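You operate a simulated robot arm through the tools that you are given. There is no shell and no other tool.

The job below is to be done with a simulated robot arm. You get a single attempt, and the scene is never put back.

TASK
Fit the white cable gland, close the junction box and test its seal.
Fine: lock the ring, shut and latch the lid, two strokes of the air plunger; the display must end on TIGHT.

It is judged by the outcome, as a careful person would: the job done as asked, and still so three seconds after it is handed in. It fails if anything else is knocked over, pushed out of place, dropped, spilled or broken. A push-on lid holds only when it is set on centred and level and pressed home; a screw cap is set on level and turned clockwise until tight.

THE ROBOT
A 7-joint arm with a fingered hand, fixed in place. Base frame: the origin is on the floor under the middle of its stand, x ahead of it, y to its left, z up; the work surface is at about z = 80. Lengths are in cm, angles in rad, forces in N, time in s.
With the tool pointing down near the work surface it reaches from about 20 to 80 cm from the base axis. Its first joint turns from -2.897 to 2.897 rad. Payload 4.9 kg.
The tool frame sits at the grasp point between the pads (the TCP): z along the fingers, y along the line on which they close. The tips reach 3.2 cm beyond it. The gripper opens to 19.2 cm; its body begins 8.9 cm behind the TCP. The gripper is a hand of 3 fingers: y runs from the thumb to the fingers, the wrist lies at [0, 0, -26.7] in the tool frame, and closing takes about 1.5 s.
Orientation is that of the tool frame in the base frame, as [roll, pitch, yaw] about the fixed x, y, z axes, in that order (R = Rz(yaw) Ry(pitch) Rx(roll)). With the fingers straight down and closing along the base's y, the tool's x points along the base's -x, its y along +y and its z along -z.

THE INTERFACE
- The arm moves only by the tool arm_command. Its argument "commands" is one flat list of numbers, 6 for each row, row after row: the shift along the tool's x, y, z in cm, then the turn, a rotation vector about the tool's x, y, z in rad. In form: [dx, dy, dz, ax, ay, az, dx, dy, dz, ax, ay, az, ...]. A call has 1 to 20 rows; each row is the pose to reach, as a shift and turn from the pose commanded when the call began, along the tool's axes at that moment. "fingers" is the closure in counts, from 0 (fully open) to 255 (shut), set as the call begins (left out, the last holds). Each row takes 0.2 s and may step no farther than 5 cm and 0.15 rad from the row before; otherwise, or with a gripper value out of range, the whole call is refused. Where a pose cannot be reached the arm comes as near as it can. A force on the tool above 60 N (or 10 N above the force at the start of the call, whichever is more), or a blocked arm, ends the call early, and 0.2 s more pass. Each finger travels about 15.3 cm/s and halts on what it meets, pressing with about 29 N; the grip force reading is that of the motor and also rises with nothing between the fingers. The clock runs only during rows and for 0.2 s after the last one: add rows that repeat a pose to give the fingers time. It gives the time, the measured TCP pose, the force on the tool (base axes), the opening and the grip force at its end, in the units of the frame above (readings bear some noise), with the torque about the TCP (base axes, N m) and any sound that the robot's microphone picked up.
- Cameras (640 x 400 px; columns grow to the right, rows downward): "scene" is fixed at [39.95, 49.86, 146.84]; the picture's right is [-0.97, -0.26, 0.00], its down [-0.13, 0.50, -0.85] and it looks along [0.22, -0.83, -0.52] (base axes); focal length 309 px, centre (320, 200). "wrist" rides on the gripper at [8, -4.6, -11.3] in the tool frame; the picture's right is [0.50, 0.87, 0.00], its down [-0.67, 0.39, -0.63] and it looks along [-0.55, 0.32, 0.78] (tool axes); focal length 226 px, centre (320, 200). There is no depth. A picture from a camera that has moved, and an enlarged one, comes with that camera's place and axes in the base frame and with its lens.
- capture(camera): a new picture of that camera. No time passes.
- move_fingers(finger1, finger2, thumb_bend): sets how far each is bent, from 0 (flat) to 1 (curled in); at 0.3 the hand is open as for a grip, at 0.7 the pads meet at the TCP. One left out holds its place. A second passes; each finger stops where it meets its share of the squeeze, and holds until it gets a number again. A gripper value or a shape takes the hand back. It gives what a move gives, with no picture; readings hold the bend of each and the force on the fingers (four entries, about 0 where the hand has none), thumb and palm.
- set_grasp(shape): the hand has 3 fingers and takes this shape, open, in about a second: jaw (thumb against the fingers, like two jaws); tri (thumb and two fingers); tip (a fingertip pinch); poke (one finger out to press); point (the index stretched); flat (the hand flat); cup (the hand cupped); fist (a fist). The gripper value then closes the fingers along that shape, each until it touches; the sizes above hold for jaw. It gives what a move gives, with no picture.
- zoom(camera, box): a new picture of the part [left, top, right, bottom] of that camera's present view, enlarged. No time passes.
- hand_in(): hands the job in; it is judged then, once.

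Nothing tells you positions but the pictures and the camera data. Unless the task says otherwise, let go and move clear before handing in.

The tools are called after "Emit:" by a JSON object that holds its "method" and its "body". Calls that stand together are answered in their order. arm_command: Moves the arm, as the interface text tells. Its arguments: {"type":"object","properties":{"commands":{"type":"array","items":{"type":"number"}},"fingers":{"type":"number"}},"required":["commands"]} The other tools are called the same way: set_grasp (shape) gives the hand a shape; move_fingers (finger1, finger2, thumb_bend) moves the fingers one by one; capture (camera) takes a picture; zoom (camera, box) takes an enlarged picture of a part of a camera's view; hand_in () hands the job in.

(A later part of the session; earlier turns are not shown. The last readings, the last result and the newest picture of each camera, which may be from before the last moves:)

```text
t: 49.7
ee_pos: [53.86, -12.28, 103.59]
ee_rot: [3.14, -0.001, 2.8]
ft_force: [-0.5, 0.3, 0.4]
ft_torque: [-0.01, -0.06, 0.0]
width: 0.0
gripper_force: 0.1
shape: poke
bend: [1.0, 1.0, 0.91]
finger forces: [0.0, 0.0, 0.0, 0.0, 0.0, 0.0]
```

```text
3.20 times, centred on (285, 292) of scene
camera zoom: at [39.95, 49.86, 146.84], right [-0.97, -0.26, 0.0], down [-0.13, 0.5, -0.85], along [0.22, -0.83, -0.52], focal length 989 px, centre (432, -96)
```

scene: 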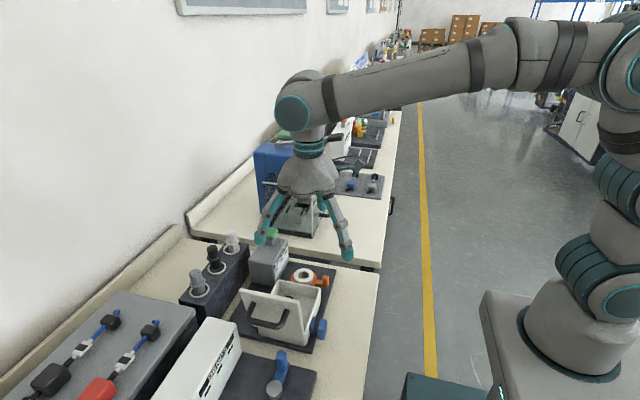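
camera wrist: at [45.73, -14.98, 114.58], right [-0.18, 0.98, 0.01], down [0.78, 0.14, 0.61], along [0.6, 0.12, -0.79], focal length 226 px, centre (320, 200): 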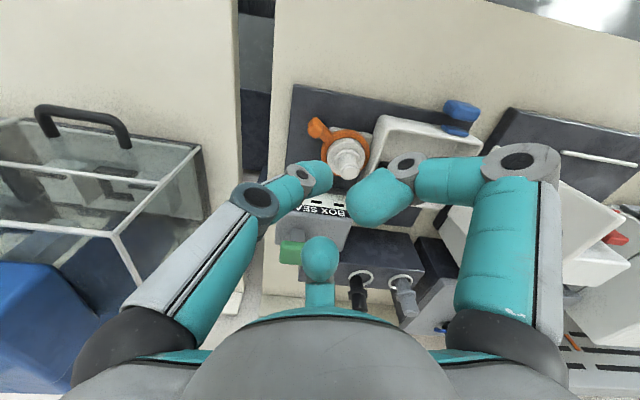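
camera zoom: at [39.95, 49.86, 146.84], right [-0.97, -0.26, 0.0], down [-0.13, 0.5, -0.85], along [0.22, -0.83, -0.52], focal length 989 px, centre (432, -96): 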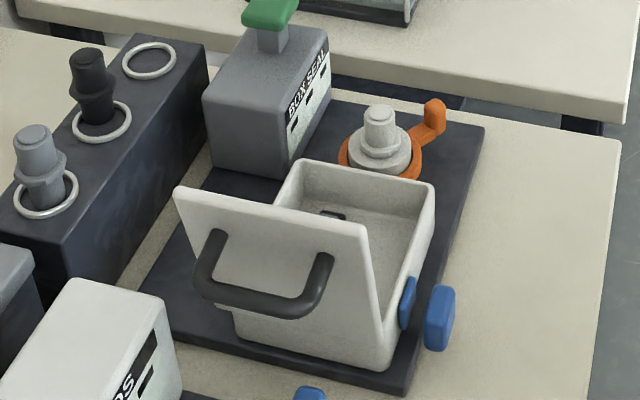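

Next is the lid. Its top edge is at about y=12.9, z=100.7, and the hinge is at y≈9.8. I'll move up and over to view the lid's outer face and the area behind it.

Emit:
{"method": "arm_command", "body": {"commands": [0, 0, -3, 0, 0, 0, 0, 0, -6.5, 0, 0, 0, 0.83, 3.04, -6.5, 0, 0, 0.1366, 1.66, 6.08, -6.5, 0, 0, 0.273, 2.49, 9.12, -6.5, 0, 0, 0.41, 3.31, 12.16, -6.5, 0, 0, 0.546, 4.14, 15.2, -6.5, 0, 0, 0.683, 4.97, 18.24, -6.5, 0, 0, 0.819, 5.8, 21.28, -6.5, 0, 0, 0.956, 6.63, 24.32, -6.5, 0, 0, 1.092, 7.46, 27.36, -6.5, 0, 0, 1.229, 7.46, 27.36, -6.5, 0, 0, 1.229]}}

Emit:
{"method": "capture", "body": {"camera": "wrist"}}

Emit:
{"method": "capture", "body": {"camera": "scene"}}

```text
t: 52.3
ee_pos: [56.13, 16.02, 110.19]
ee_rot: [-3.141, -0.002, 1.569]
ft_force: [-0.2, -0.2, 0.3]
ft_torque: [0.02, 0.0, 0.01]
width: 0.01
gripper_force: 0.1
shape: poke
bend: [1.0, 1.0, 0.91]
finger forces: [0.0, 0.0, 0.0, 0.0, 0.0, 0.0]
```

```text
taken
camera wrist: at [51.45, 23.93, 121.45], right [0.87, 0.5, 0.0], down [0.39, -0.67, 0.63], along [0.31, -0.55, -0.78], focal length 226 px, centre (320, 200)
```

wrist: 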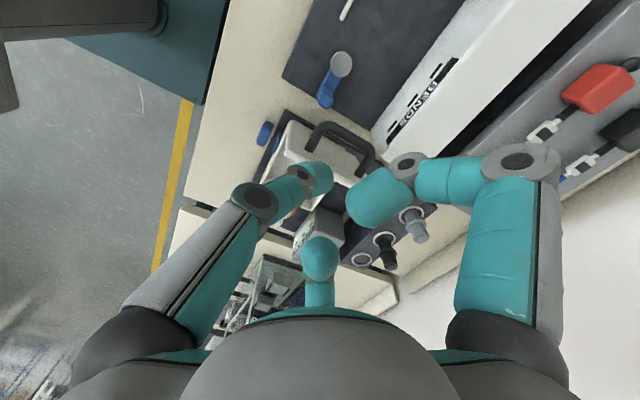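

```text
taken
```

scene: 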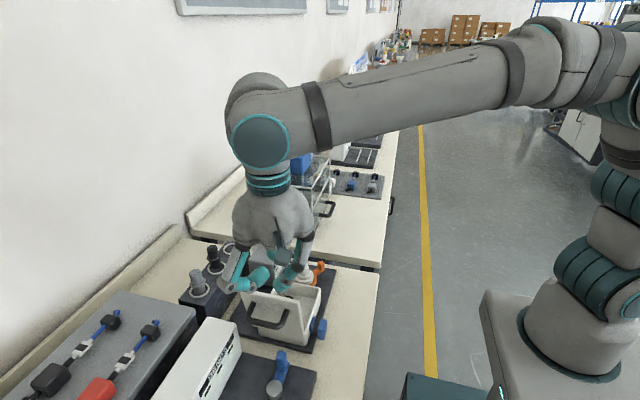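

Emit:
{"method": "zoom", "body": {"camera": "wrist", "box": [230, 60, 430, 240]}}

Emit:
{"method": "zoom", "body": {"camera": "wrist", "box": [240, 100, 320, 180]}}

Emit:
{"method": "zoom", "body": {"camera": "scene", "box": [210, 230, 340, 355]}}

```text
2.22 times, centred on (330, 150) of wrist
camera zoom: at [51.45, 23.93, 121.45], right [0.87, 0.5, 0.0], down [0.39, -0.67, 0.63], along [0.31, -0.55, -0.78], focal length 502 px, centre (298, 311)
```

zoom: 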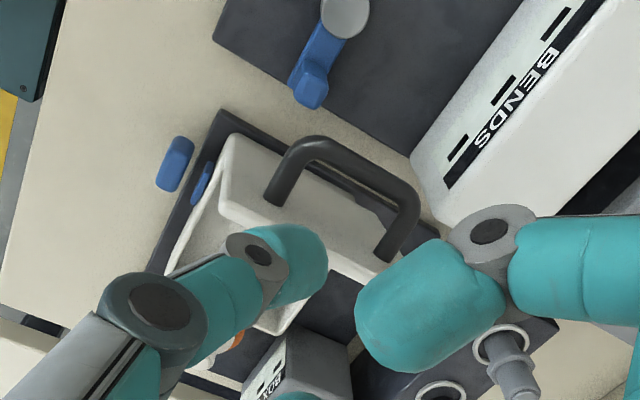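

```text
5.00 times, centred on (280, 140) of wrist
camera zoom: at [51.45, 23.93, 121.45], right [0.87, 0.5, 0.0], down [0.39, -0.67, 0.63], along [0.31, -0.55, -0.78], focal length 1130 px, centre (520, 500)
```

zoom: 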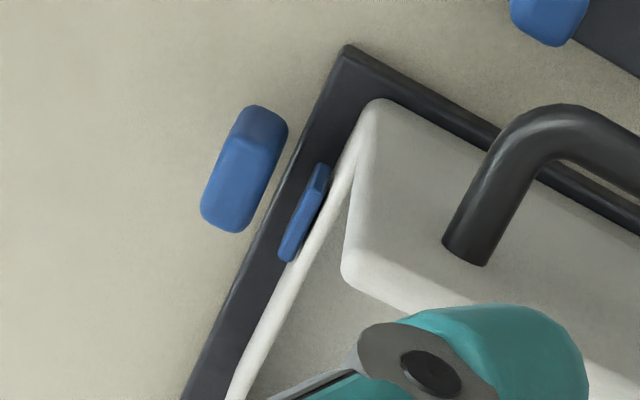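

```text
3.20 times, centred on (275, 292) of scene
camera zoom: at [39.95, 49.86, 146.84], right [-0.97, -0.26, 0.0], down [-0.13, 0.5, -0.85], along [0.22, -0.83, -0.52], focal length 989 px, centre (464, -96)
```

zoom: 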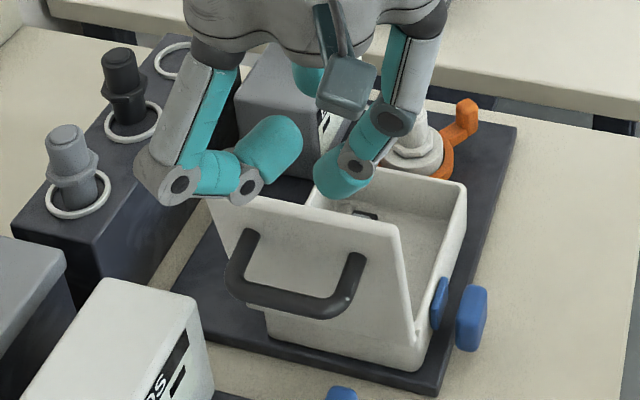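

There's free space behind the lid: the BENDS box only starts at x≈67. I'll turn the hand a further 90° so the thumb base sits on the +y side. That keeps the curled fingers clear of the handle while the lid closes.

Emit:
{"method": "arm_command", "body": {"commands": [0, 0, 0, 0, 0, 0.143, 0, 0, 0, 0, 0, 0.286, 0, 0, 0, 0, 0, 0.428, 0, 0, 0, 0, 0, 0.571, 0, 0, 0, 0, 0, 0.714, 0, 0, 0, 0, 0, 0.857, 0, 0, 0, 0, 0, 1.0, 0, 0, 0, 0, 0, 1.142, 0, 0, 0, 0, 0, 1.285, 0, 0, 0, 0, 0, 1.428, 0, 0, 0, 0, 0, 1.571, 0, 0, 0, 0, 0, 1.571]}}

Emit:
{"method": "capture", "body": {"camera": "wrist"}}

Emit:
{"method": "zoom", "body": {"camera": "scene", "box": [210, 190, 350, 330]}}

```text
t: 54.9
ee_pos: [56.11, 15.93, 110.18]
ee_rot: [-3.14, 0.001, -0.004]
ft_force: [0.5, 0.9, 0.1]
ft_torque: [0.01, -0.01, -0.01]
width: 0.02
gripper_force: 0.1
shape: poke
bend: [1.0, 1.0, 0.91]
finger forces: [0.0, 0.0, 0.0, 0.1, 0.0, 0.0]
```

```text
taken
camera wrist: at [63.97, 20.44, 121.46], right [0.5, -0.87, 0.0], down [-0.67, -0.39, 0.63], along [-0.55, -0.31, -0.78], focal length 226 px, centre (320, 200)
```

wrist: 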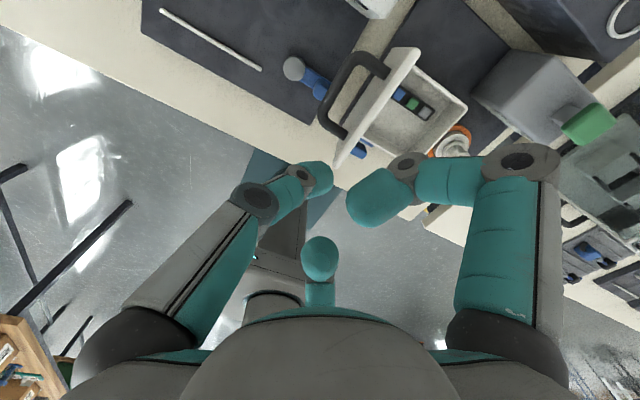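

```text
2.86 times, centred on (280, 260) of scene
camera zoom: at [39.95, 49.86, 146.84], right [-0.97, -0.26, 0.0], down [-0.13, 0.5, -0.85], along [0.22, -0.83, -0.52], focal length 883 px, centre (434, 29)
```

zoom: 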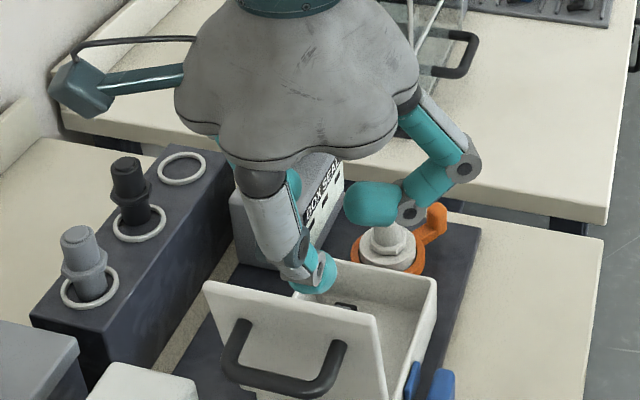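

Pose reached. I'll line up behind the lid's upper edge at x=60 and come down to push height, above the handle.

Emit:
{"method": "arm_command", "body": {"commands": [3.9, -1.05, 0, 0, 0, 0, 3.9, -1.05, 3, 0, 0, 0, 3.9, -1.05, 6, 0, 0, 0, 3.9, -1.05, 8.6, 0, 0, 0, 3.9, -1.05, 8.6, 0, 0, 0]}}

Emit:
{"method": "zoom", "body": {"camera": "wrist", "box": [230, 60, 430, 240]}}

Emit:
{"method": "zoom", "body": {"camera": "scene", "box": [210, 220, 350, 350]}}

```text
t: 56.1
ee_pos: [60.06, 16.96, 101.65]
ee_rot: [-3.14, 0.001, -0.002]
ft_force: [0.2, 0.2, 0.0]
ft_torque: [0.02, 0.03, 0.05]
width: 0.01
gripper_force: 0.1
shape: poke
bend: [1.0, 1.0, 0.91]
finger forces: [0.1, 0.1, 0.1, 0.1, 0.1, 0.0]
```

```text
2.22 times, centred on (330, 150) of wrist
camera zoom: at [67.83, 21.47, 112.87], right [0.5, -0.87, 0.0], down [-0.67, -0.39, 0.63], along [-0.55, -0.31, -0.78], focal length 502 px, centre (298, 311)
```

zoom: 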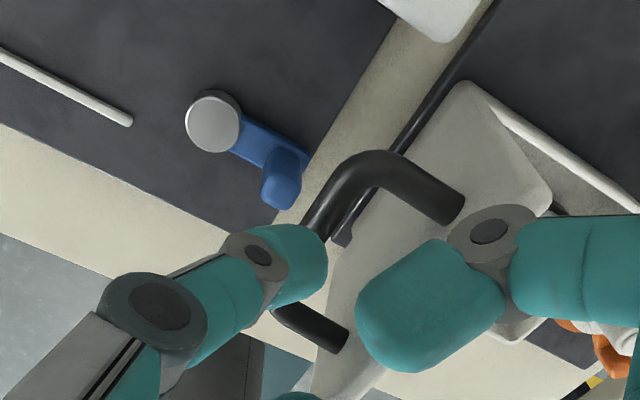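

```text
3.08 times, centred on (280, 285) of scene
camera zoom: at [39.95, 49.86, 146.84], right [-0.97, -0.26, 0.0], down [-0.13, 0.5, -0.85], along [0.22, -0.83, -0.52], focal length 951 px, centre (443, -62)
```

zoom: 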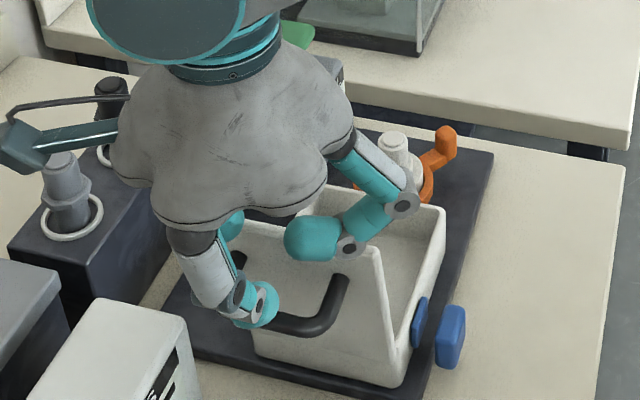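

Emit:
{"method": "arm_command", "body": {"commands": [0, 1.5, 0, 0, 0, 0, 0, 2.7, 0, 0, 0, 0, 0, 3.5, -0.1, 0, 0, 0, 0, 4.3, -0.2, 0, 0, 0, 0, 4.3, -0.2, 0, 0, 0]}}

Emit:
{"method": "zoom", "body": {"camera": "scene", "box": [210, 220, 350, 350]}}

Emit:
{"method": "zoom", "body": {"camera": "wrist", "box": [230, 60, 430, 240]}}

```text
t: 57.3
ee_pos: [60.0, 12.58, 101.76]
ee_rot: [-3.14, 0.0, -0.001]
ft_force: [0.9, 1.4, 0.4]
ft_torque: [0.0, 0.01, -0.02]
width: 0.0
gripper_force: 0.1
shape: poke
bend: [1.0, 1.0, 0.91]
finger forces: [0.0, 0.0, 0.1, 0.1, 0.9, 0.0]
```

```text
3.08 times, centred on (280, 285) of scene
camera zoom: at [39.95, 49.86, 146.84], right [-0.97, -0.26, 0.0], down [-0.13, 0.5, -0.85], along [0.22, -0.83, -0.52], focal length 951 px, centre (443, -62)
```

zoom: 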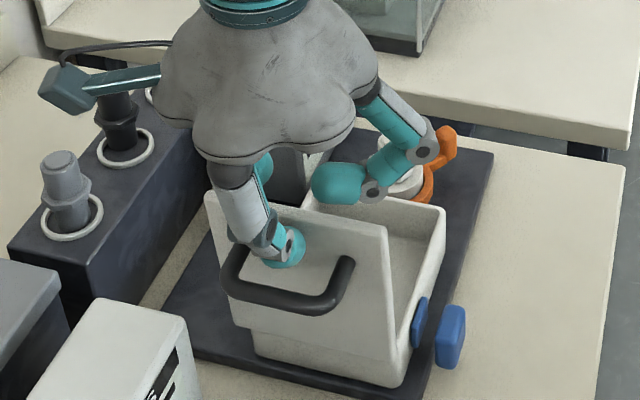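

```text
2.22 times, centred on (330, 150) of wrist
camera zoom: at [67.84, 17.17, 113.02], right [0.5, -0.87, 0.0], down [-0.67, -0.39, 0.63], along [-0.55, -0.31, -0.78], focal length 502 px, centre (298, 311)
```

zoom: 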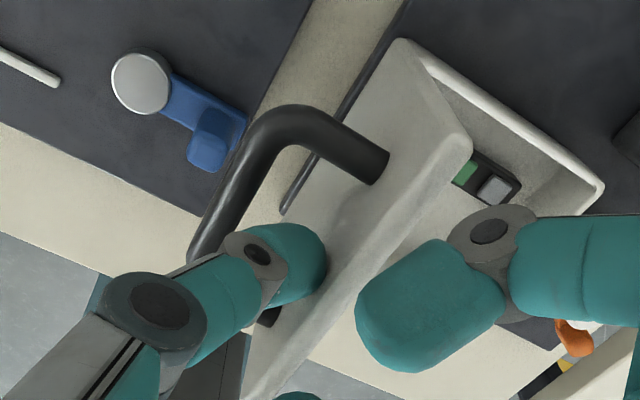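

Emit:
{"method": "arm_command", "body": {"commands": [0, 0.6, -0.15, 0, 0, 0, 0, 1.25, -0.3, 0, 0, 0, 0, 1.85, -0.35, 0, 0, 0, 0, 2.46, -0.4, 0, 0, 0, 0, 3.67, -0.36, 0, 0, 0, 0, 4.87, -0.2, 0, 0, 0, 0, 4.87, -0.2, 0, 0, 0]}}

Emit:
{"method": "zoom", "body": {"camera": "scene", "box": [210, 220, 350, 350]}}

Emit:
{"method": "zoom", "body": {"camera": "wrist", "box": [230, 60, 430, 240]}}

```text
t: 58.9
ee_pos: [59.91, 7.77, 101.91]
ee_rot: [-3.139, 0.0, 0.0]
ft_force: [-0.4, -0.2, 0.0]
ft_torque: [0.02, -0.01, -0.03]
width: 0.0
gripper_force: 0.0
shape: poke
bend: [1.0, 1.0, 0.91]
finger forces: [0.0, 0.0, 0.1, 0.1, 0.3, 0.0]
```

```text
3.08 times, centred on (280, 285) of scene
camera zoom: at [39.95, 49.86, 146.84], right [-0.97, -0.26, 0.0], down [-0.13, 0.5, -0.85], along [0.22, -0.83, -0.52], focal length 951 px, centre (443, -62)
```

zoom: 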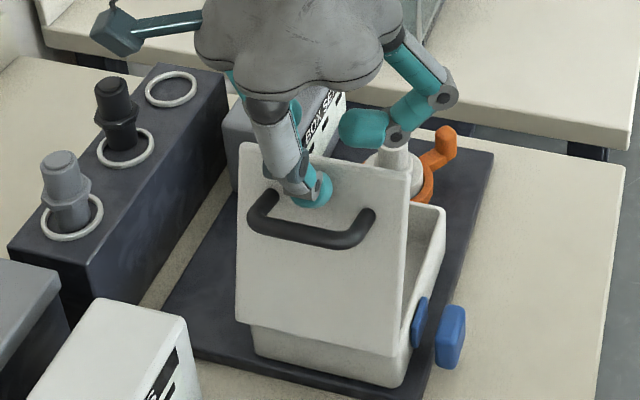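

```text
2.22 times, centred on (330, 150) of wrist
camera zoom: at [67.83, 12.33, 113.22], right [0.5, -0.87, 0.0], down [-0.67, -0.39, 0.63], along [-0.55, -0.31, -0.78], focal length 502 px, centre (298, 311)
```

zoom: 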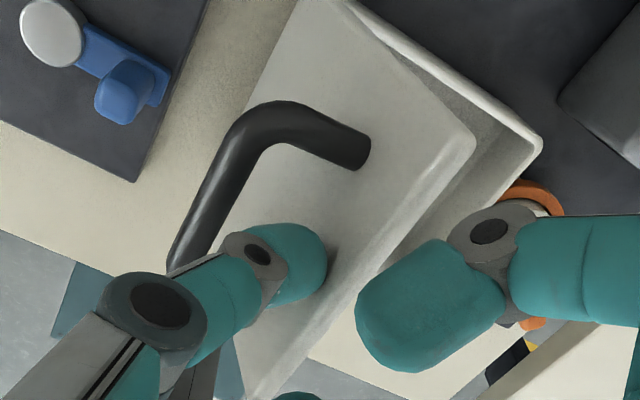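

The lid follows the finger with hardly any force. Continuing along the closing arc.

Emit:
{"method": "arm_command", "body": {"commands": [0, 1.19, 0.2, 0, 0, 0, 0, 2.36, 0.54, 0, 0, 0, 0, 3.49, 0.98, 0, 0, 0, 0, 4.58, 1.51, 0, 0, 0, 0, 5.61, 2.13, 0, 0, 0, 0, 6.59, 2.84, 0, 0, 0, 0, 7.5, 3.64, 0, 0, 0, 0, 7.5, 3.64, 0, 0, 0]}}

Emit:
{"method": "zoom", "body": {"camera": "scene", "box": [210, 220, 350, 350]}}

Emit:
{"method": "zoom", "body": {"camera": "wrist", "box": [230, 60, 430, 240]}}

```text
t: 60.7
ee_pos: [60.03, 0.32, 98.23]
ee_rot: [-3.138, 0.001, -0.003]
ft_force: [0.0, -0.4, 0.1]
ft_torque: [0.01, -0.02, 0.0]
width: 0.02
gripper_force: 0.1
shape: poke
bend: [1.0, 1.0, 0.91]
finger forces: [0.0, 0.1, 0.0, 0.1, 0.1, 0.0]
```

```text
3.08 times, centred on (280, 285) of scene
camera zoom: at [39.95, 49.86, 146.84], right [-0.97, -0.26, 0.0], down [-0.13, 0.5, -0.85], along [0.22, -0.83, -0.52], focal length 951 px, centre (443, -62)
```

zoom: 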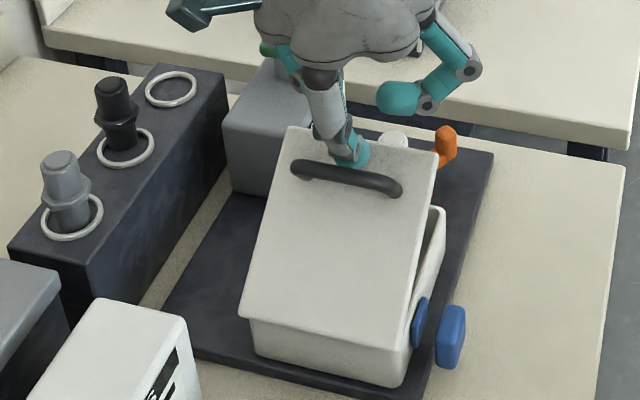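

```text
2.22 times, centred on (330, 150) of wrist
camera zoom: at [67.86, 4.84, 109.52], right [0.5, -0.87, 0.0], down [-0.67, -0.39, 0.63], along [-0.55, -0.31, -0.78], focal length 502 px, centre (298, 311)
```

zoom: 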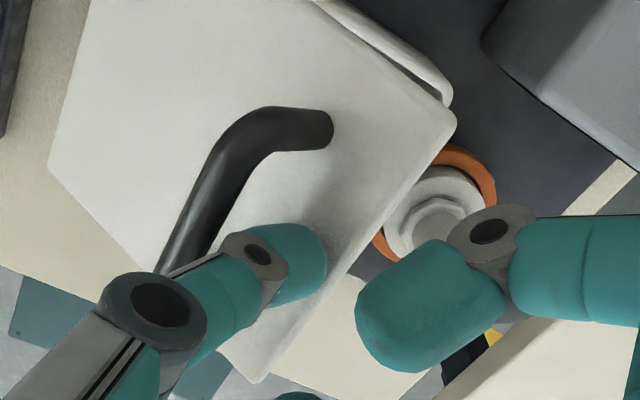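

Emit:
{"method": "arm_command", "body": {"commands": [0, 0.84, 0.87, 0, 0, 0, 0, 1.6, 1.82, 0, 0, 0, 0, 2.29, 2.82, 0, 0, 0, 0, 2.87, 3.88, 0, 0, 0, 0, 3.36, 4.99, 0, 0, 0, 0, 3.75, 6.16, 0, 0, 0, 0, 3.75, 6.16, 0, 0, 0]}}

Emit:
{"method": "zoom", "body": {"camera": "scene", "box": [210, 220, 350, 350]}}

Emit:
{"method": "zoom", "body": {"camera": "wrist", "box": [230, 60, 430, 240]}}

```text
t: 62.3
ee_pos: [60.18, -3.42, 92.14]
ee_rot: [-3.141, 0.0, -0.003]
ft_force: [2.3, -10.0, 3.7]
ft_torque: [0.1, -0.05, -0.08]
width: 0.02
gripper_force: 0.0
shape: poke
bend: [1.0, 1.0, 0.92]
finger forces: [0.0, 0.0, 0.1, 0.0, 10.9, 0.1]
```

```text
3.08 times, centred on (280, 285) of scene
camera zoom: at [39.95, 49.86, 146.84], right [-0.97, -0.26, 0.0], down [-0.13, 0.5, -0.85], along [0.22, -0.83, -0.52], focal length 951 px, centre (443, -62)
```

zoom: 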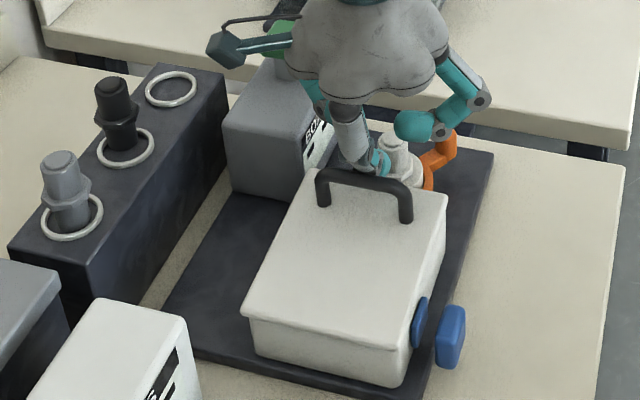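

```text
2.22 times, centred on (330, 150) of wrist
camera zoom: at [67.84, 1.04, 103.43], right [0.5, -0.87, 0.0], down [-0.67, -0.39, 0.63], along [-0.55, -0.31, -0.78], focal length 502 px, centre (298, 311)
```

zoom: 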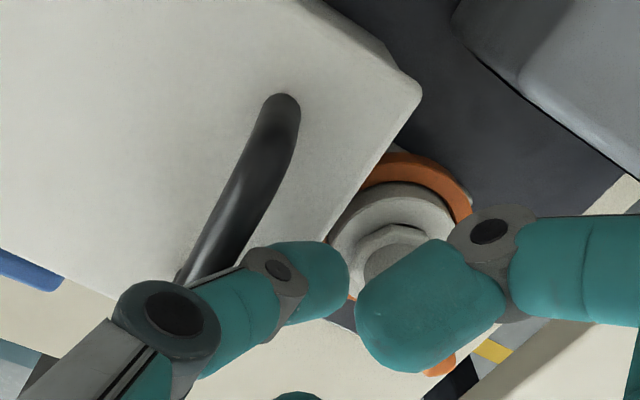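

The lid is almost shut, and its handle is now leaning lightly on the back of the thumb. I'll lift straight up to relieve that, then inspect.

Emit:
{"method": "arm_command", "body": {"commands": [0, 0.1, -1, 0, 0, 0, 0, 0.1, -3, 0, 0, 0, 0, 0.1, -6, 0, 0, 0, 0, 0.1, -10, 0, 0, 0, 0, 0.1, -13, 0, 0, 0, 0, 0.1, -13, 0, 0, 0]}}

Emit:
{"method": "zoom", "body": {"camera": "scene", "box": [220, 230, 350, 355]}}

Emit:
{"method": "capture", "body": {"camera": "wrist"}}

```text
t: 63.7
ee_pos: [60.05, -3.61, 105.02]
ee_rot: [-3.139, 0.001, -0.003]
ft_force: [0.4, 0.5, 0.7]
ft_torque: [-0.04, -0.01, -0.01]
width: 0.0
gripper_force: 0.1
shape: poke
bend: [1.0, 1.0, 0.91]
finger forces: [0.1, 0.0, 0.0, 0.1, 0.0, 0.0]
```

```text
3.20 times, centred on (285, 292) of scene
camera zoom: at [39.95, 49.86, 146.84], right [-0.97, -0.26, 0.0], down [-0.13, 0.5, -0.85], along [0.22, -0.83, -0.52], focal length 989 px, centre (432, -96)
```

zoom: 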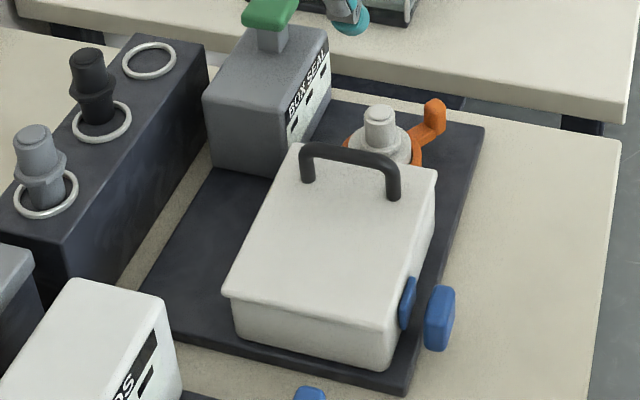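

```text
taken
camera wrist: at [67.87, 0.93, 116.38], right [0.5, -0.87, 0.0], down [-0.67, -0.39, 0.63], along [-0.55, -0.31, -0.78], focal length 226 px, centre (320, 200)
```

wrist: 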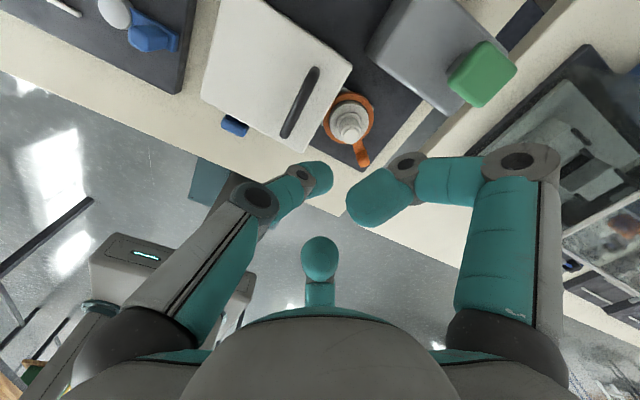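

The lid is closed. Next I'll inspect the latch and the seam around the lid.

Emit:
{"method": "zoom", "body": {"camera": "scene", "box": [290, 290, 345, 345]}}

Emit:
{"method": "zoom", "body": {"camera": "wrist", "box": [200, 90, 290, 160]}}

Emit:
{"method": "zoom", "body": {"camera": "scene", "box": [240, 265, 340, 345]}}

```text
7.27 times, centred on (318, 318) of scene
camera zoom: at [39.95, 49.86, 146.84], right [-0.97, -0.26, 0.0], down [-0.13, 0.5, -0.85], along [0.22, -0.83, -0.52], focal length 2247 px, centre (338, -654)
```

zoom: 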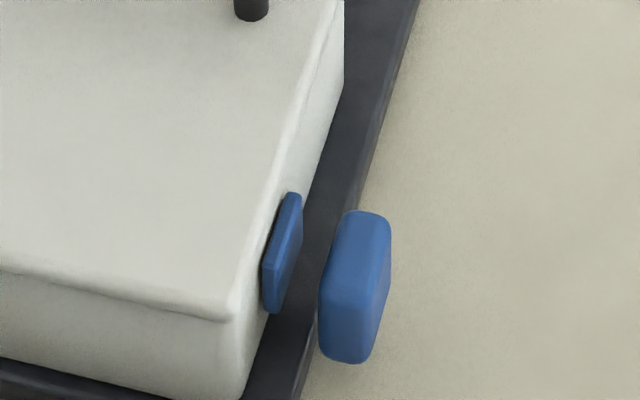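

```text
5.71 times, centred on (245, 125) of wrist
camera zoom: at [67.87, 0.93, 116.38], right [0.5, -0.87, 0.0], down [-0.67, -0.39, 0.63], along [-0.55, -0.31, -0.78], focal length 1292 px, centre (749, 629)
```

zoom: 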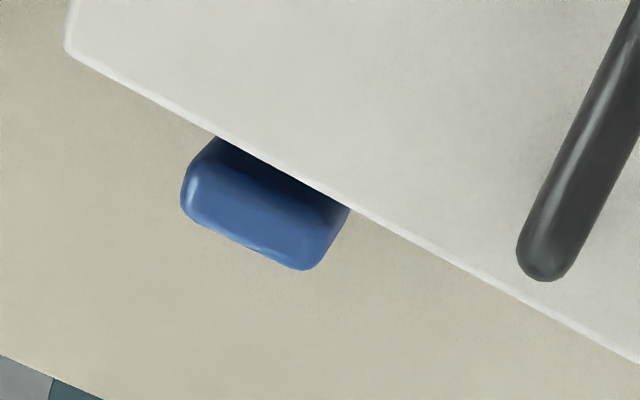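

```text
5.00 times, centred on (290, 305) of scene
camera zoom: at [39.95, 49.86, 146.84], right [-0.97, -0.26, 0.0], down [-0.13, 0.5, -0.85], along [0.22, -0.83, -0.52], focal length 1545 px, centre (470, -325)
```

zoom: 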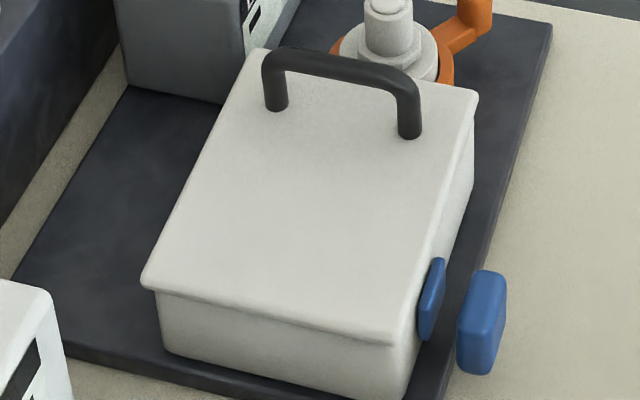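

The latch shows a blue plate on the box's -x wall and a blue tab at about (51, 5, 85). I need a closer look at how it works, so I'll reposition the wrist camera.

Emit:
{"method": "arm_command", "body": {"commands": [0, 0, -2.5, 0, 0, 0, 0, 0, -5, 0, 0, 0, -0.9, -1.05, -5, 0, 0, -0.143, -1.8, -2.1, -5, 0, 0, -0.286, -2.7, -3.15, -5, 0, 0, -0.428, -3.6, -4.2, -5, 0, 0, -0.571, -4.5, -5.3, -5, 0, 0, -0.714, -5.4, -6.3, -5, 0, 0, -0.857, -6.3, -7.4, -5, 0, 0, -1.0, -7.2, -8.5, -5, 0, 0, -1.142, -8.1, -9.5, -5, 0, 0, -1.285, -9, -10.5, -5, 0, 0, -1.428, -10, -11.6, -5, 0, 0, -1.571, -10, -11.6, -5, 0, 0, -1.571]}}

Emit:
{"method": "capture", "body": {"camera": "wrist"}}

```text
t: 66.7
ee_pos: [50.04, 8.01, 110.13]
ee_rot: [-3.141, -0.001, 1.573]
ft_force: [0.2, -0.7, 0.0]
ft_torque: [0.02, 0.02, -0.06]
width: 0.0
gripper_force: 0.1
shape: poke
bend: [1.0, 1.0, 0.91]
finger forces: [0.0, 0.0, 0.1, 0.1, 0.0, 0.0]
```

```text
taken
camera wrist: at [45.27, 15.96, 121.46], right [0.87, 0.5, 0.0], down [0.39, -0.67, 0.63], along [0.32, -0.55, -0.78], focal length 226 px, centre (320, 200)
```

wrist: 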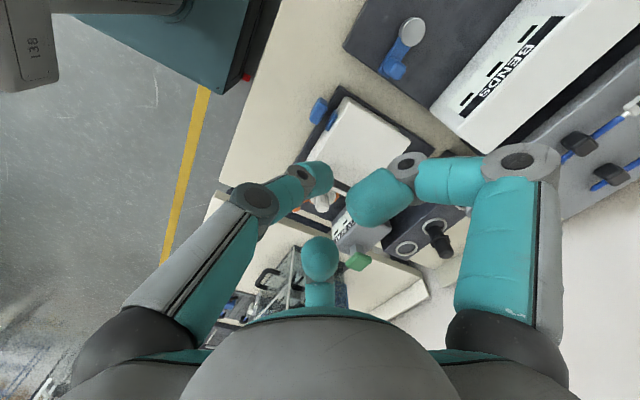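

Emit:
{"method": "zoom", "body": {"camera": "wrist", "box": [295, 80, 355, 140]}}

```text
6.67 times, centred on (325, 110) of wrist
camera zoom: at [45.27, 15.96, 121.46], right [0.87, 0.5, 0.0], down [0.39, -0.67, 0.63], along [0.32, -0.55, -0.78], focal length 1507 px, centre (287, 800)
```

zoom: 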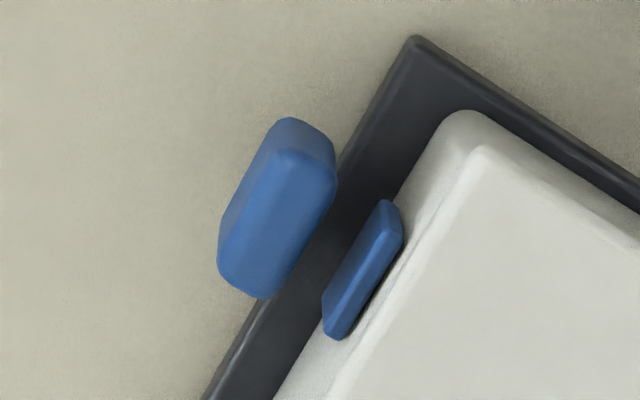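

I can't see any link between the plate and the tab from above. I'll tilt the camera for a low profile view from the +y side, staying well clear of everything.

Emit:
{"method": "arm_command", "body": {"commands": [1.67, -0.67, 3, 0, -0.083, 0, 3.33, -1.33, 6, 0, -0.167, 0, 5, -2, 9, 0, -0.25, 0, 6.67, -2.67, 12, 0, -0.333, 0, 8.33, -3.33, 15, 0, -0.417, 0, 10, -4, 18, 0, -0.5, 0, 10, -4, 18, 0, -0.5, 0]}}

Emit:
{"method": "capture", "body": {"camera": "wrist"}}

```text
t: 68.3
ee_pos: [45.96, 18.13, 92.21]
ee_rot: [3.141, 0.5, 1.571]
ft_force: [0.0, -0.4, 0.2]
ft_torque: [0.0, 0.02, 0.03]
width: 0.01
gripper_force: 0.0
shape: poke
bend: [1.0, 1.0, 0.91]
finger forces: [0.1, 0.0, 0.0, 0.1, 0.0, 0.1]
```

```text
taken
camera wrist: at [41.23, 30.44, 98.31], right [0.87, 0.44, -0.24], down [0.39, -0.29, 0.88], along [0.32, -0.85, -0.42], focal length 226 px, centre (320, 200)
```

wrist: 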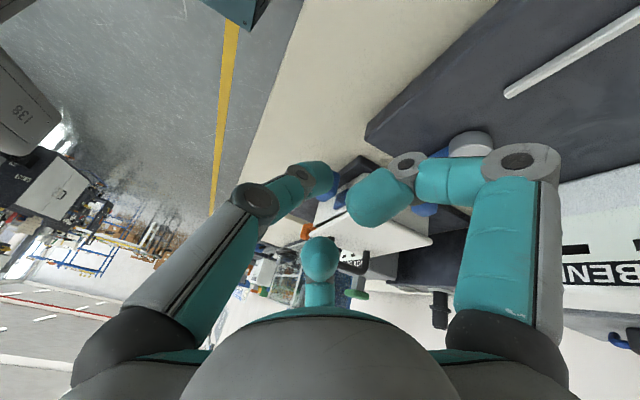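

Emit:
{"method": "arm_command", "body": {"commands": [-1.44, -1, -2.63, 0, 0, 0, -2.87, -2, -5.27, 0, 0, 0, -2.87, -2, -5.27, 0, 0, 0]}}

Emit:
{"method": "capture", "body": {"camera": "wrist"}}

Emit:
{"method": "zoom", "body": {"camera": "wrist", "box": [310, 120, 390, 190]}}

```text
t: 69.1
ee_pos: [43.83, 18.1, 98.13]
ee_rot: [-3.141, 0.498, 1.571]
ft_force: [0.5, 0.8, 0.2]
ft_torque: [0.01, 0.01, -0.03]
width: 0.01
gripper_force: 0.0
shape: poke
bend: [1.0, 1.0, 0.91]
finger forces: [0.0, 0.0, 0.0, 0.0, 0.0, 0.1]
```

```text
taken
camera wrist: at [39.22, 30.45, 104.32], right [0.87, 0.44, -0.24], down [0.39, -0.29, 0.88], along [0.32, -0.85, -0.42], focal length 226 px, centre (320, 200)
```

wrist: 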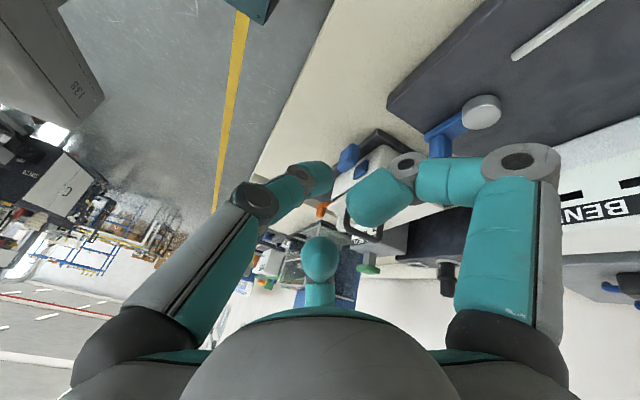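

```text
5.71 times, centred on (350, 155) of wrist
camera zoom: at [39.22, 30.45, 104.32], right [0.87, 0.44, -0.24], down [0.39, -0.29, 0.88], along [0.32, -0.85, -0.42], focal length 1292 px, centre (149, 457)
```

zoom: 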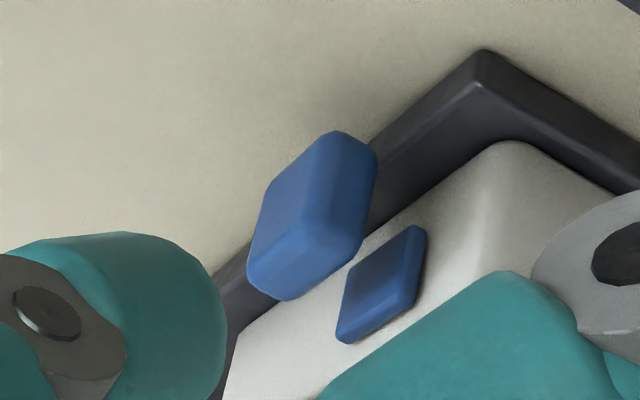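

The plate sits on the box wall just under the lid edge, and the tab stands about 1.5 cm out from it with nothing visible between them. The natural action is to push the tab toward the box (+x), so I'll prepare a tilted approach from the -x side.

Emit:
{"method": "arm_command", "body": {"commands": [-2.5, -0.2, 2.27, 0, 0.125, 0, -5, -0.4, 4.54, 0, 0.25, 0, -7.5, -0.6, 6.8, 0, 0.375, 0, -9.97, -0.85, 9.08, 0, 0.5, 0, -9.97, -0.85, 9.08, 0, 0.5, 0]}}

Emit:
{"method": "arm_command", "body": {"commands": [0, 0, 0, -0.12, 0, 0, 0, 0, 0, -0.24, 0, 0, 0, 0, 0, -0.36, 0, 0, 0, 0, 0, -0.48, 0, 0, 0, 0, 0, -0.6, 0, 0, 0, 0, 0, -0.6, 0, 0]}}

Emit:
{"method": "capture", "body": {"camera": "wrist"}}

Emit:
{"method": "zoom", "body": {"camera": "scene", "box": [250, 210, 400, 350]}}

```text
t: 70.3
ee_pos: [43.15, 5.05, 94.97]
ee_rot: [-3.141, -0.003, 1.572]
ft_force: [-0.4, 0.1, -1.1]
ft_torque: [0.0, -0.01, -0.03]
width: 0.0
gripper_force: 0.0
shape: poke
bend: [1.0, 1.0, 0.91]
finger forces: [0.1, 0.1, 0.0, 0.0, 0.0, 0.0]
```

```text
t: 71.7
ee_pos: [43.15, 5.0, 94.91]
ee_rot: [2.542, -0.001, 1.571]
ft_force: [-0.2, 0.1, 1.5]
ft_torque: [-0.04, -0.02, 0.02]
width: 0.0
gripper_force: 0.0
shape: poke
bend: [1.0, 1.0, 0.91]
finger forces: [0.0, 0.0, 0.0, 0.0, 0.1, 0.0]
```

```text
taken
camera wrist: at [32.84, 12.93, 101.68], right [0.71, 0.5, 0.49], down [-0.04, -0.67, 0.74], along [0.7, -0.55, -0.46], focal length 226 px, centre (320, 200)
```

wrist: 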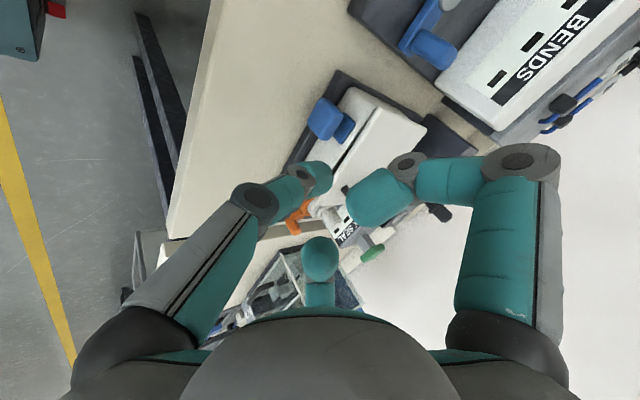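

```text
2.86 times, centred on (325, 280) of scene
camera zoom: at [39.95, 49.86, 146.84], right [-0.97, -0.26, 0.0], down [-0.13, 0.5, -0.85], along [0.22, -0.83, -0.52], focal length 883 px, centre (306, -29)
```

zoom: 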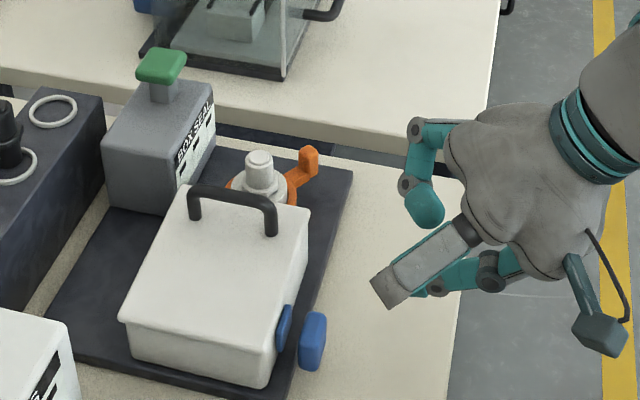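

Emit:
{"method": "zoom", "body": {"camera": "wrist", "box": [280, 70, 400, 170]}}

Emit:
{"method": "zoom", "body": {"camera": "wrist", "box": [295, 85, 365, 145]}}

```text
4.00 times, centred on (340, 120) of wrist
camera zoom: at [32.84, 12.93, 101.68], right [0.71, 0.5, 0.49], down [-0.04, -0.67, 0.74], along [0.7, -0.55, -0.46], focal length 904 px, centre (240, 520)
```

zoom: 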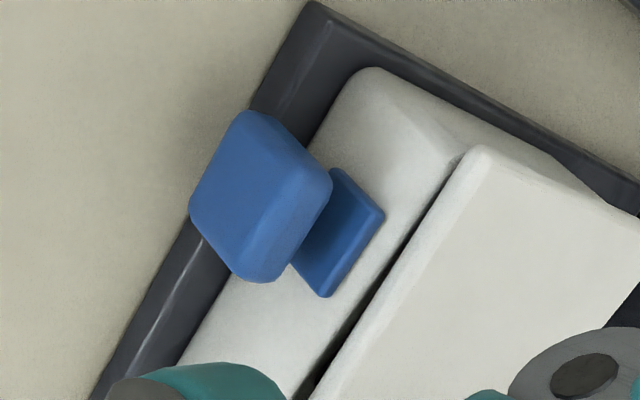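

```text
6.67 times, centred on (330, 115) of wrist
camera zoom: at [32.84, 12.93, 101.68], right [0.71, 0.5, 0.49], down [-0.04, -0.67, 0.74], along [0.7, -0.55, -0.46], focal length 1507 px, centre (253, 767)
```

zoom: 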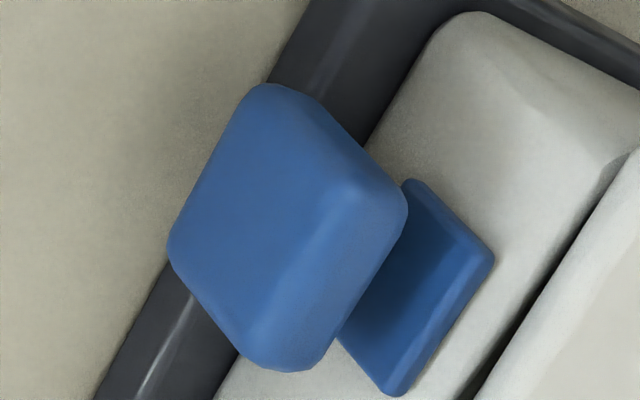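

Looking along the seam, the lid is slightly ajar at its free end. I'll press it home through the handle bar, at about (60, -1.1, 91.3), before latching.

Emit:
{"method": "arm_command", "body": {"commands": [0, 1.41, -2.06, 0.15, 0, 0, 0, 2.83, -4.12, 0.3, 0, 0, 0, 4.24, -6.19, 0.45, 0, 0, 0, 5.65, -8.25, 0.6, 0, 0, 0, 5.65, -8.25, 0.6, 0, 0]}}

Emit:
{"method": "arm_command", "body": {"commands": [-1.5, 4.2, 0, 0, 0, 0, -3, 8.4, 0, 0, 0, 0, -4.5, 12.6, 0, 0, 0, 0, -6.1, 16.9, 0, 0, 0, 0, -6.1, 16.9, 2.5, 0, 0, 0, -6.1, 16.9, 5, 0, 0, 0, -6.1, 16.9, 5, 0, 0, 0]}}

Emit:
{"method": "zoom", "body": {"camera": "wrist", "box": [230, 60, 430, 240]}}

Emit:
{"method": "zoom", "body": {"camera": "scene", "box": [240, 230, 340, 340]}}

```text
t: 72.9
ee_pos: [43.26, 4.95, 105.02]
ee_rot: [-3.141, 0.0, 1.57]
ft_force: [0.0, 0.1, 0.0]
ft_torque: [0.02, 0.0, 0.01]
width: 0.02
gripper_force: 0.1
shape: poke
bend: [1.0, 1.0, 0.91]
finger forces: [0.1, 0.1, 0.0, 0.0, 0.0, 0.0]
```

```text
t: 74.5
ee_pos: [60.13, -1.06, 99.91]
ee_rot: [3.141, -0.002, 1.569]
ft_force: [-0.6, -0.5, -0.7]
ft_torque: [-0.02, 0.03, 0.01]
width: 0.0
gripper_force: 0.1
shape: poke
bend: [1.0, 1.0, 0.91]
finger forces: [0.0, 0.0, 0.0, 0.0, 0.0, 0.0]
```

```text
2.22 times, centred on (330, 150) of wrist
camera zoom: at [55.45, 6.74, 111.26], right [0.87, 0.5, 0.0], down [0.39, -0.67, 0.63], along [0.32, -0.55, -0.78], focal length 502 px, centre (298, 311)
```

zoom: 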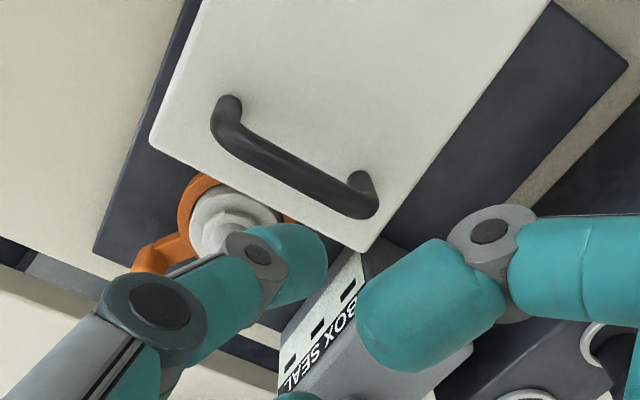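

```text
3.64 times, centred on (290, 285) of scene
camera zoom: at [39.95, 49.86, 146.84], right [-0.97, -0.26, 0.0], down [-0.13, 0.5, -0.85], along [0.22, -0.83, -0.52], focal length 1124 px, centre (429, -109)
```

zoom: 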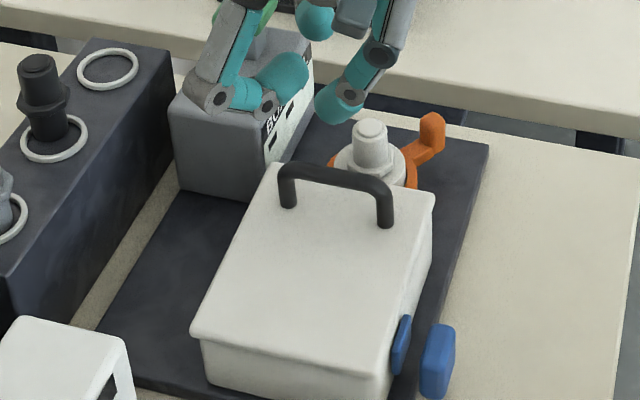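

Emit:
{"method": "arm_command", "body": {"commands": [0, 0, 2, 0, 0, 0, 0, 0, 3.8, 0, 0, 0, 0, 0, 3.8, 0, 0, 0]}}

Emit:
{"method": "arm_command", "body": {"commands": [0, 0, 0.4, 0, 0, 0, 0, 0, 0.8, 0, 0, 0, 0, 0, 0.8, 0, 0, 0]}}

Emit:
{"method": "zoom", "body": {"camera": "scene", "box": [250, 240, 330, 320]}}

```text
t: 75.3
ee_pos: [60.16, -1.17, 96.1]
ee_rot: [-3.14, -0.002, 1.572]
ft_force: [-0.3, 1.3, 0.0]
ft_torque: [-0.02, -0.01, 0.01]
width: 0.01
gripper_force: 0.1
shape: poke
bend: [1.0, 1.0, 0.91]
finger forces: [0.1, 0.1, 0.0, 0.0, 0.0, 0.0]
```

```text
t: 76.1
ee_pos: [60.07, -1.04, 95.44]
ee_rot: [3.141, -0.002, 1.572]
ft_force: [0.8, 0.3, -0.6]
ft_torque: [-0.01, -0.02, 0.02]
width: 0.01
gripper_force: 0.1
shape: poke
bend: [1.0, 1.0, 0.91]
finger forces: [0.0, 0.1, 0.1, 0.0, 0.0, 0.1]
```

```text
5.00 times, centred on (290, 280) of scene
camera zoom: at [39.95, 49.86, 146.84], right [-0.97, -0.26, 0.0], down [-0.13, 0.5, -0.85], along [0.22, -0.83, -0.52], focal length 1545 px, centre (470, -200)
```

zoom: 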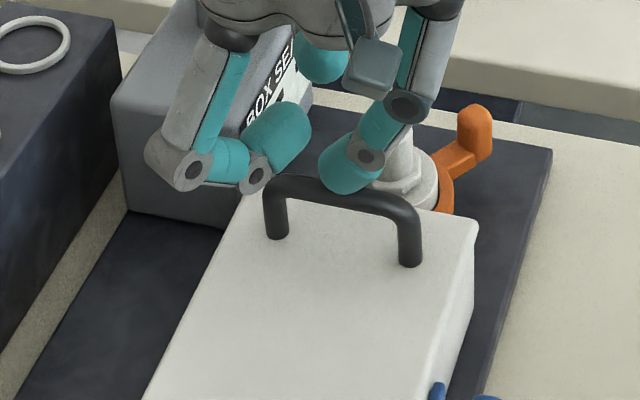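

Emit:
{"method": "arm_command", "body": {"commands": [0, 0, 0.3, 0, 0, 0, 0, 0, 0.6, 0, 0, 0, 0, 0, 0.6, 0, 0, 0]}}

Emit:
{"method": "arm_command", "body": {"commands": [0, 0, 0.3, 0, 0, 0, 0, 0, 0.6, 0, 0, 0, 0, 0, 0.6, 0, 0, 0]}}

Emit:
{"method": "zoom", "body": {"camera": "scene", "box": [250, 240, 330, 320]}}

```text
t: 76.9
ee_pos: [60.17, -1.09, 94.79]
ee_rot: [3.139, -0.002, 1.573]
ft_force: [-2.4, 0.5, 8.9]
ft_torque: [-0.02, 0.09, -0.01]
width: 0.03
gripper_force: 0.0
shape: poke
bend: [1.0, 1.0, 0.91]
finger forces: [0.0, 0.0, 0.0, 0.0, 8.4, 0.0]
```

```text
t: 77.7
ee_pos: [60.19, -1.02, 94.4]
ee_rot: [3.136, -0.001, 1.57]
ft_force: [-15.2, -0.4, 45.4]
ft_torque: [0.03, 0.12, 0.02]
width: 0.0
gripper_force: 0.1
shape: poke
bend: [1.0, 1.0, 0.93]
finger forces: [0.0, 0.1, 0.0, 0.1, 45.0, 0.0]
```

```text
5.00 times, centred on (290, 280) of scene
camera zoom: at [39.95, 49.86, 146.84], right [-0.97, -0.26, 0.0], down [-0.13, 0.5, -0.85], along [0.22, -0.83, -0.52], focal length 1545 px, centre (470, -200)
```

zoom: 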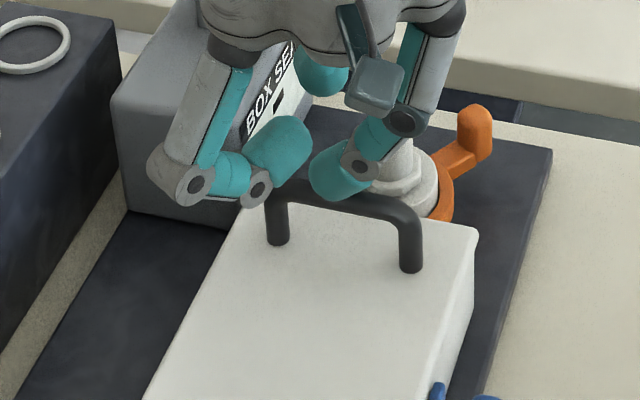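

The lid went down about 3 mm and is now firm at 45 N. I'll release and look at the seam again.

Emit:
{"method": "arm_command", "body": {"commands": [0, 0, -0.6, 0, 0, 0, 0, 0, -2, 0, 0, 0, 0, 0, -5, 0, 0, 0, 0, 0, -9, 0, 0, 0, 0, 0, -9, 0, 0, 0]}}

Emit:
{"method": "zoom", "body": {"camera": "scene", "box": [250, 240, 330, 320]}}

Emit:
{"method": "zoom", "body": {"camera": "scene", "box": [280, 270, 340, 350]}}

```text
t: 78.9
ee_pos: [60.03, -1.18, 103.05]
ee_rot: [-3.141, -0.001, 1.569]
ft_force: [0.7, -1.0, -0.4]
ft_torque: [-0.01, 0.01, -0.03]
width: 0.0
gripper_force: 0.1
shape: poke
bend: [1.0, 1.0, 0.91]
finger forces: [0.0, 0.0, 0.0, 0.0, 0.0, 0.0]
```

```text
5.00 times, centred on (290, 280) of scene
camera zoom: at [39.95, 49.86, 146.84], right [-0.97, -0.26, 0.0], down [-0.13, 0.5, -0.85], along [0.22, -0.83, -0.52], focal length 1545 px, centre (470, -200)
```

zoom: 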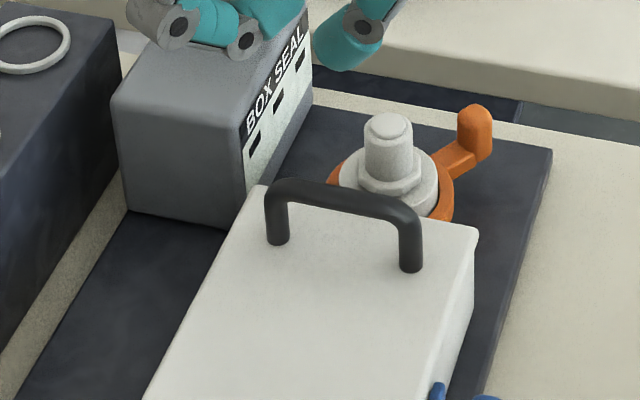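

```text
5.00 times, centred on (310, 310) of scene
camera zoom: at [39.95, 49.86, 146.84], right [-0.97, -0.26, 0.0], down [-0.13, 0.5, -0.85], along [0.22, -0.83, -0.52], focal length 1545 px, centre (370, -350)
```

zoom: 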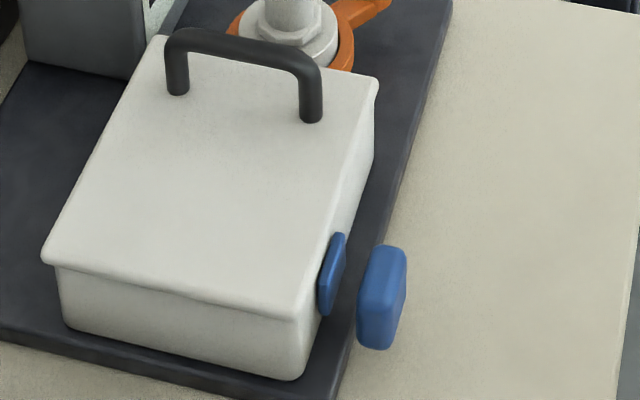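

The lid stays down. Now for the latch: I'm going back to the tilted pose on the -x side, tip level with the tab.

Emit:
{"method": "arm_command", "body": {"commands": [1.5, -4.2, -1, 0, 0, 0, 3, -8.4, -2, 0, 0, 0, 4.5, -12.6, -2, 0, 0, 0, 6.15, -16.9, -2, 0, 0, 0, 6.15, -16.9, 1, -0.15, 0, 0, 6.15, -16.9, 4, -0.3, 0, 0, 6.15, -16.9, 7, -0.45, 0, 0, 6.15, -16.9, 10, -0.6, 0, 0, 6.15, -16.9, 10, -0.6, 0, 0]}}

Emit:
{"method": "capture", "body": {"camera": "wrist"}}

Emit:
{"method": "zoom", "body": {"camera": "wrist", "box": [280, 70, 400, 170]}}

```text
t: 80.9
ee_pos: [43.05, 5.08, 93.09]
ee_rot: [2.543, -0.005, 1.57]
ft_force: [-0.8, -0.5, 0.7]
ft_torque: [0.0, 0.01, -0.03]
width: 0.02
gripper_force: 0.1
shape: poke
bend: [1.0, 1.0, 0.91]
finger forces: [0.1, 0.0, 0.0, 0.0, 0.0, 0.0]
```

```text
taken
camera wrist: at [32.78, 13.02, 99.85], right [0.71, 0.5, 0.49], down [-0.04, -0.67, 0.74], along [0.7, -0.55, -0.46], focal length 226 px, centre (320, 200)
```

wrist: 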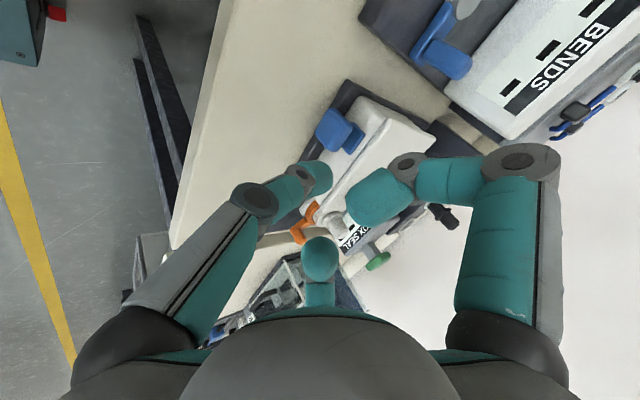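

```text
4.00 times, centred on (340, 120) of wrist
camera zoom: at [32.78, 13.02, 99.85], right [0.71, 0.5, 0.49], down [-0.04, -0.67, 0.74], along [0.7, -0.55, -0.46], focal length 904 px, centre (240, 520)
```

zoom: 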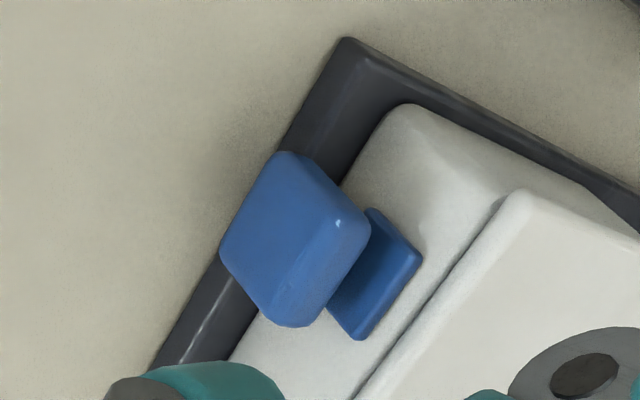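

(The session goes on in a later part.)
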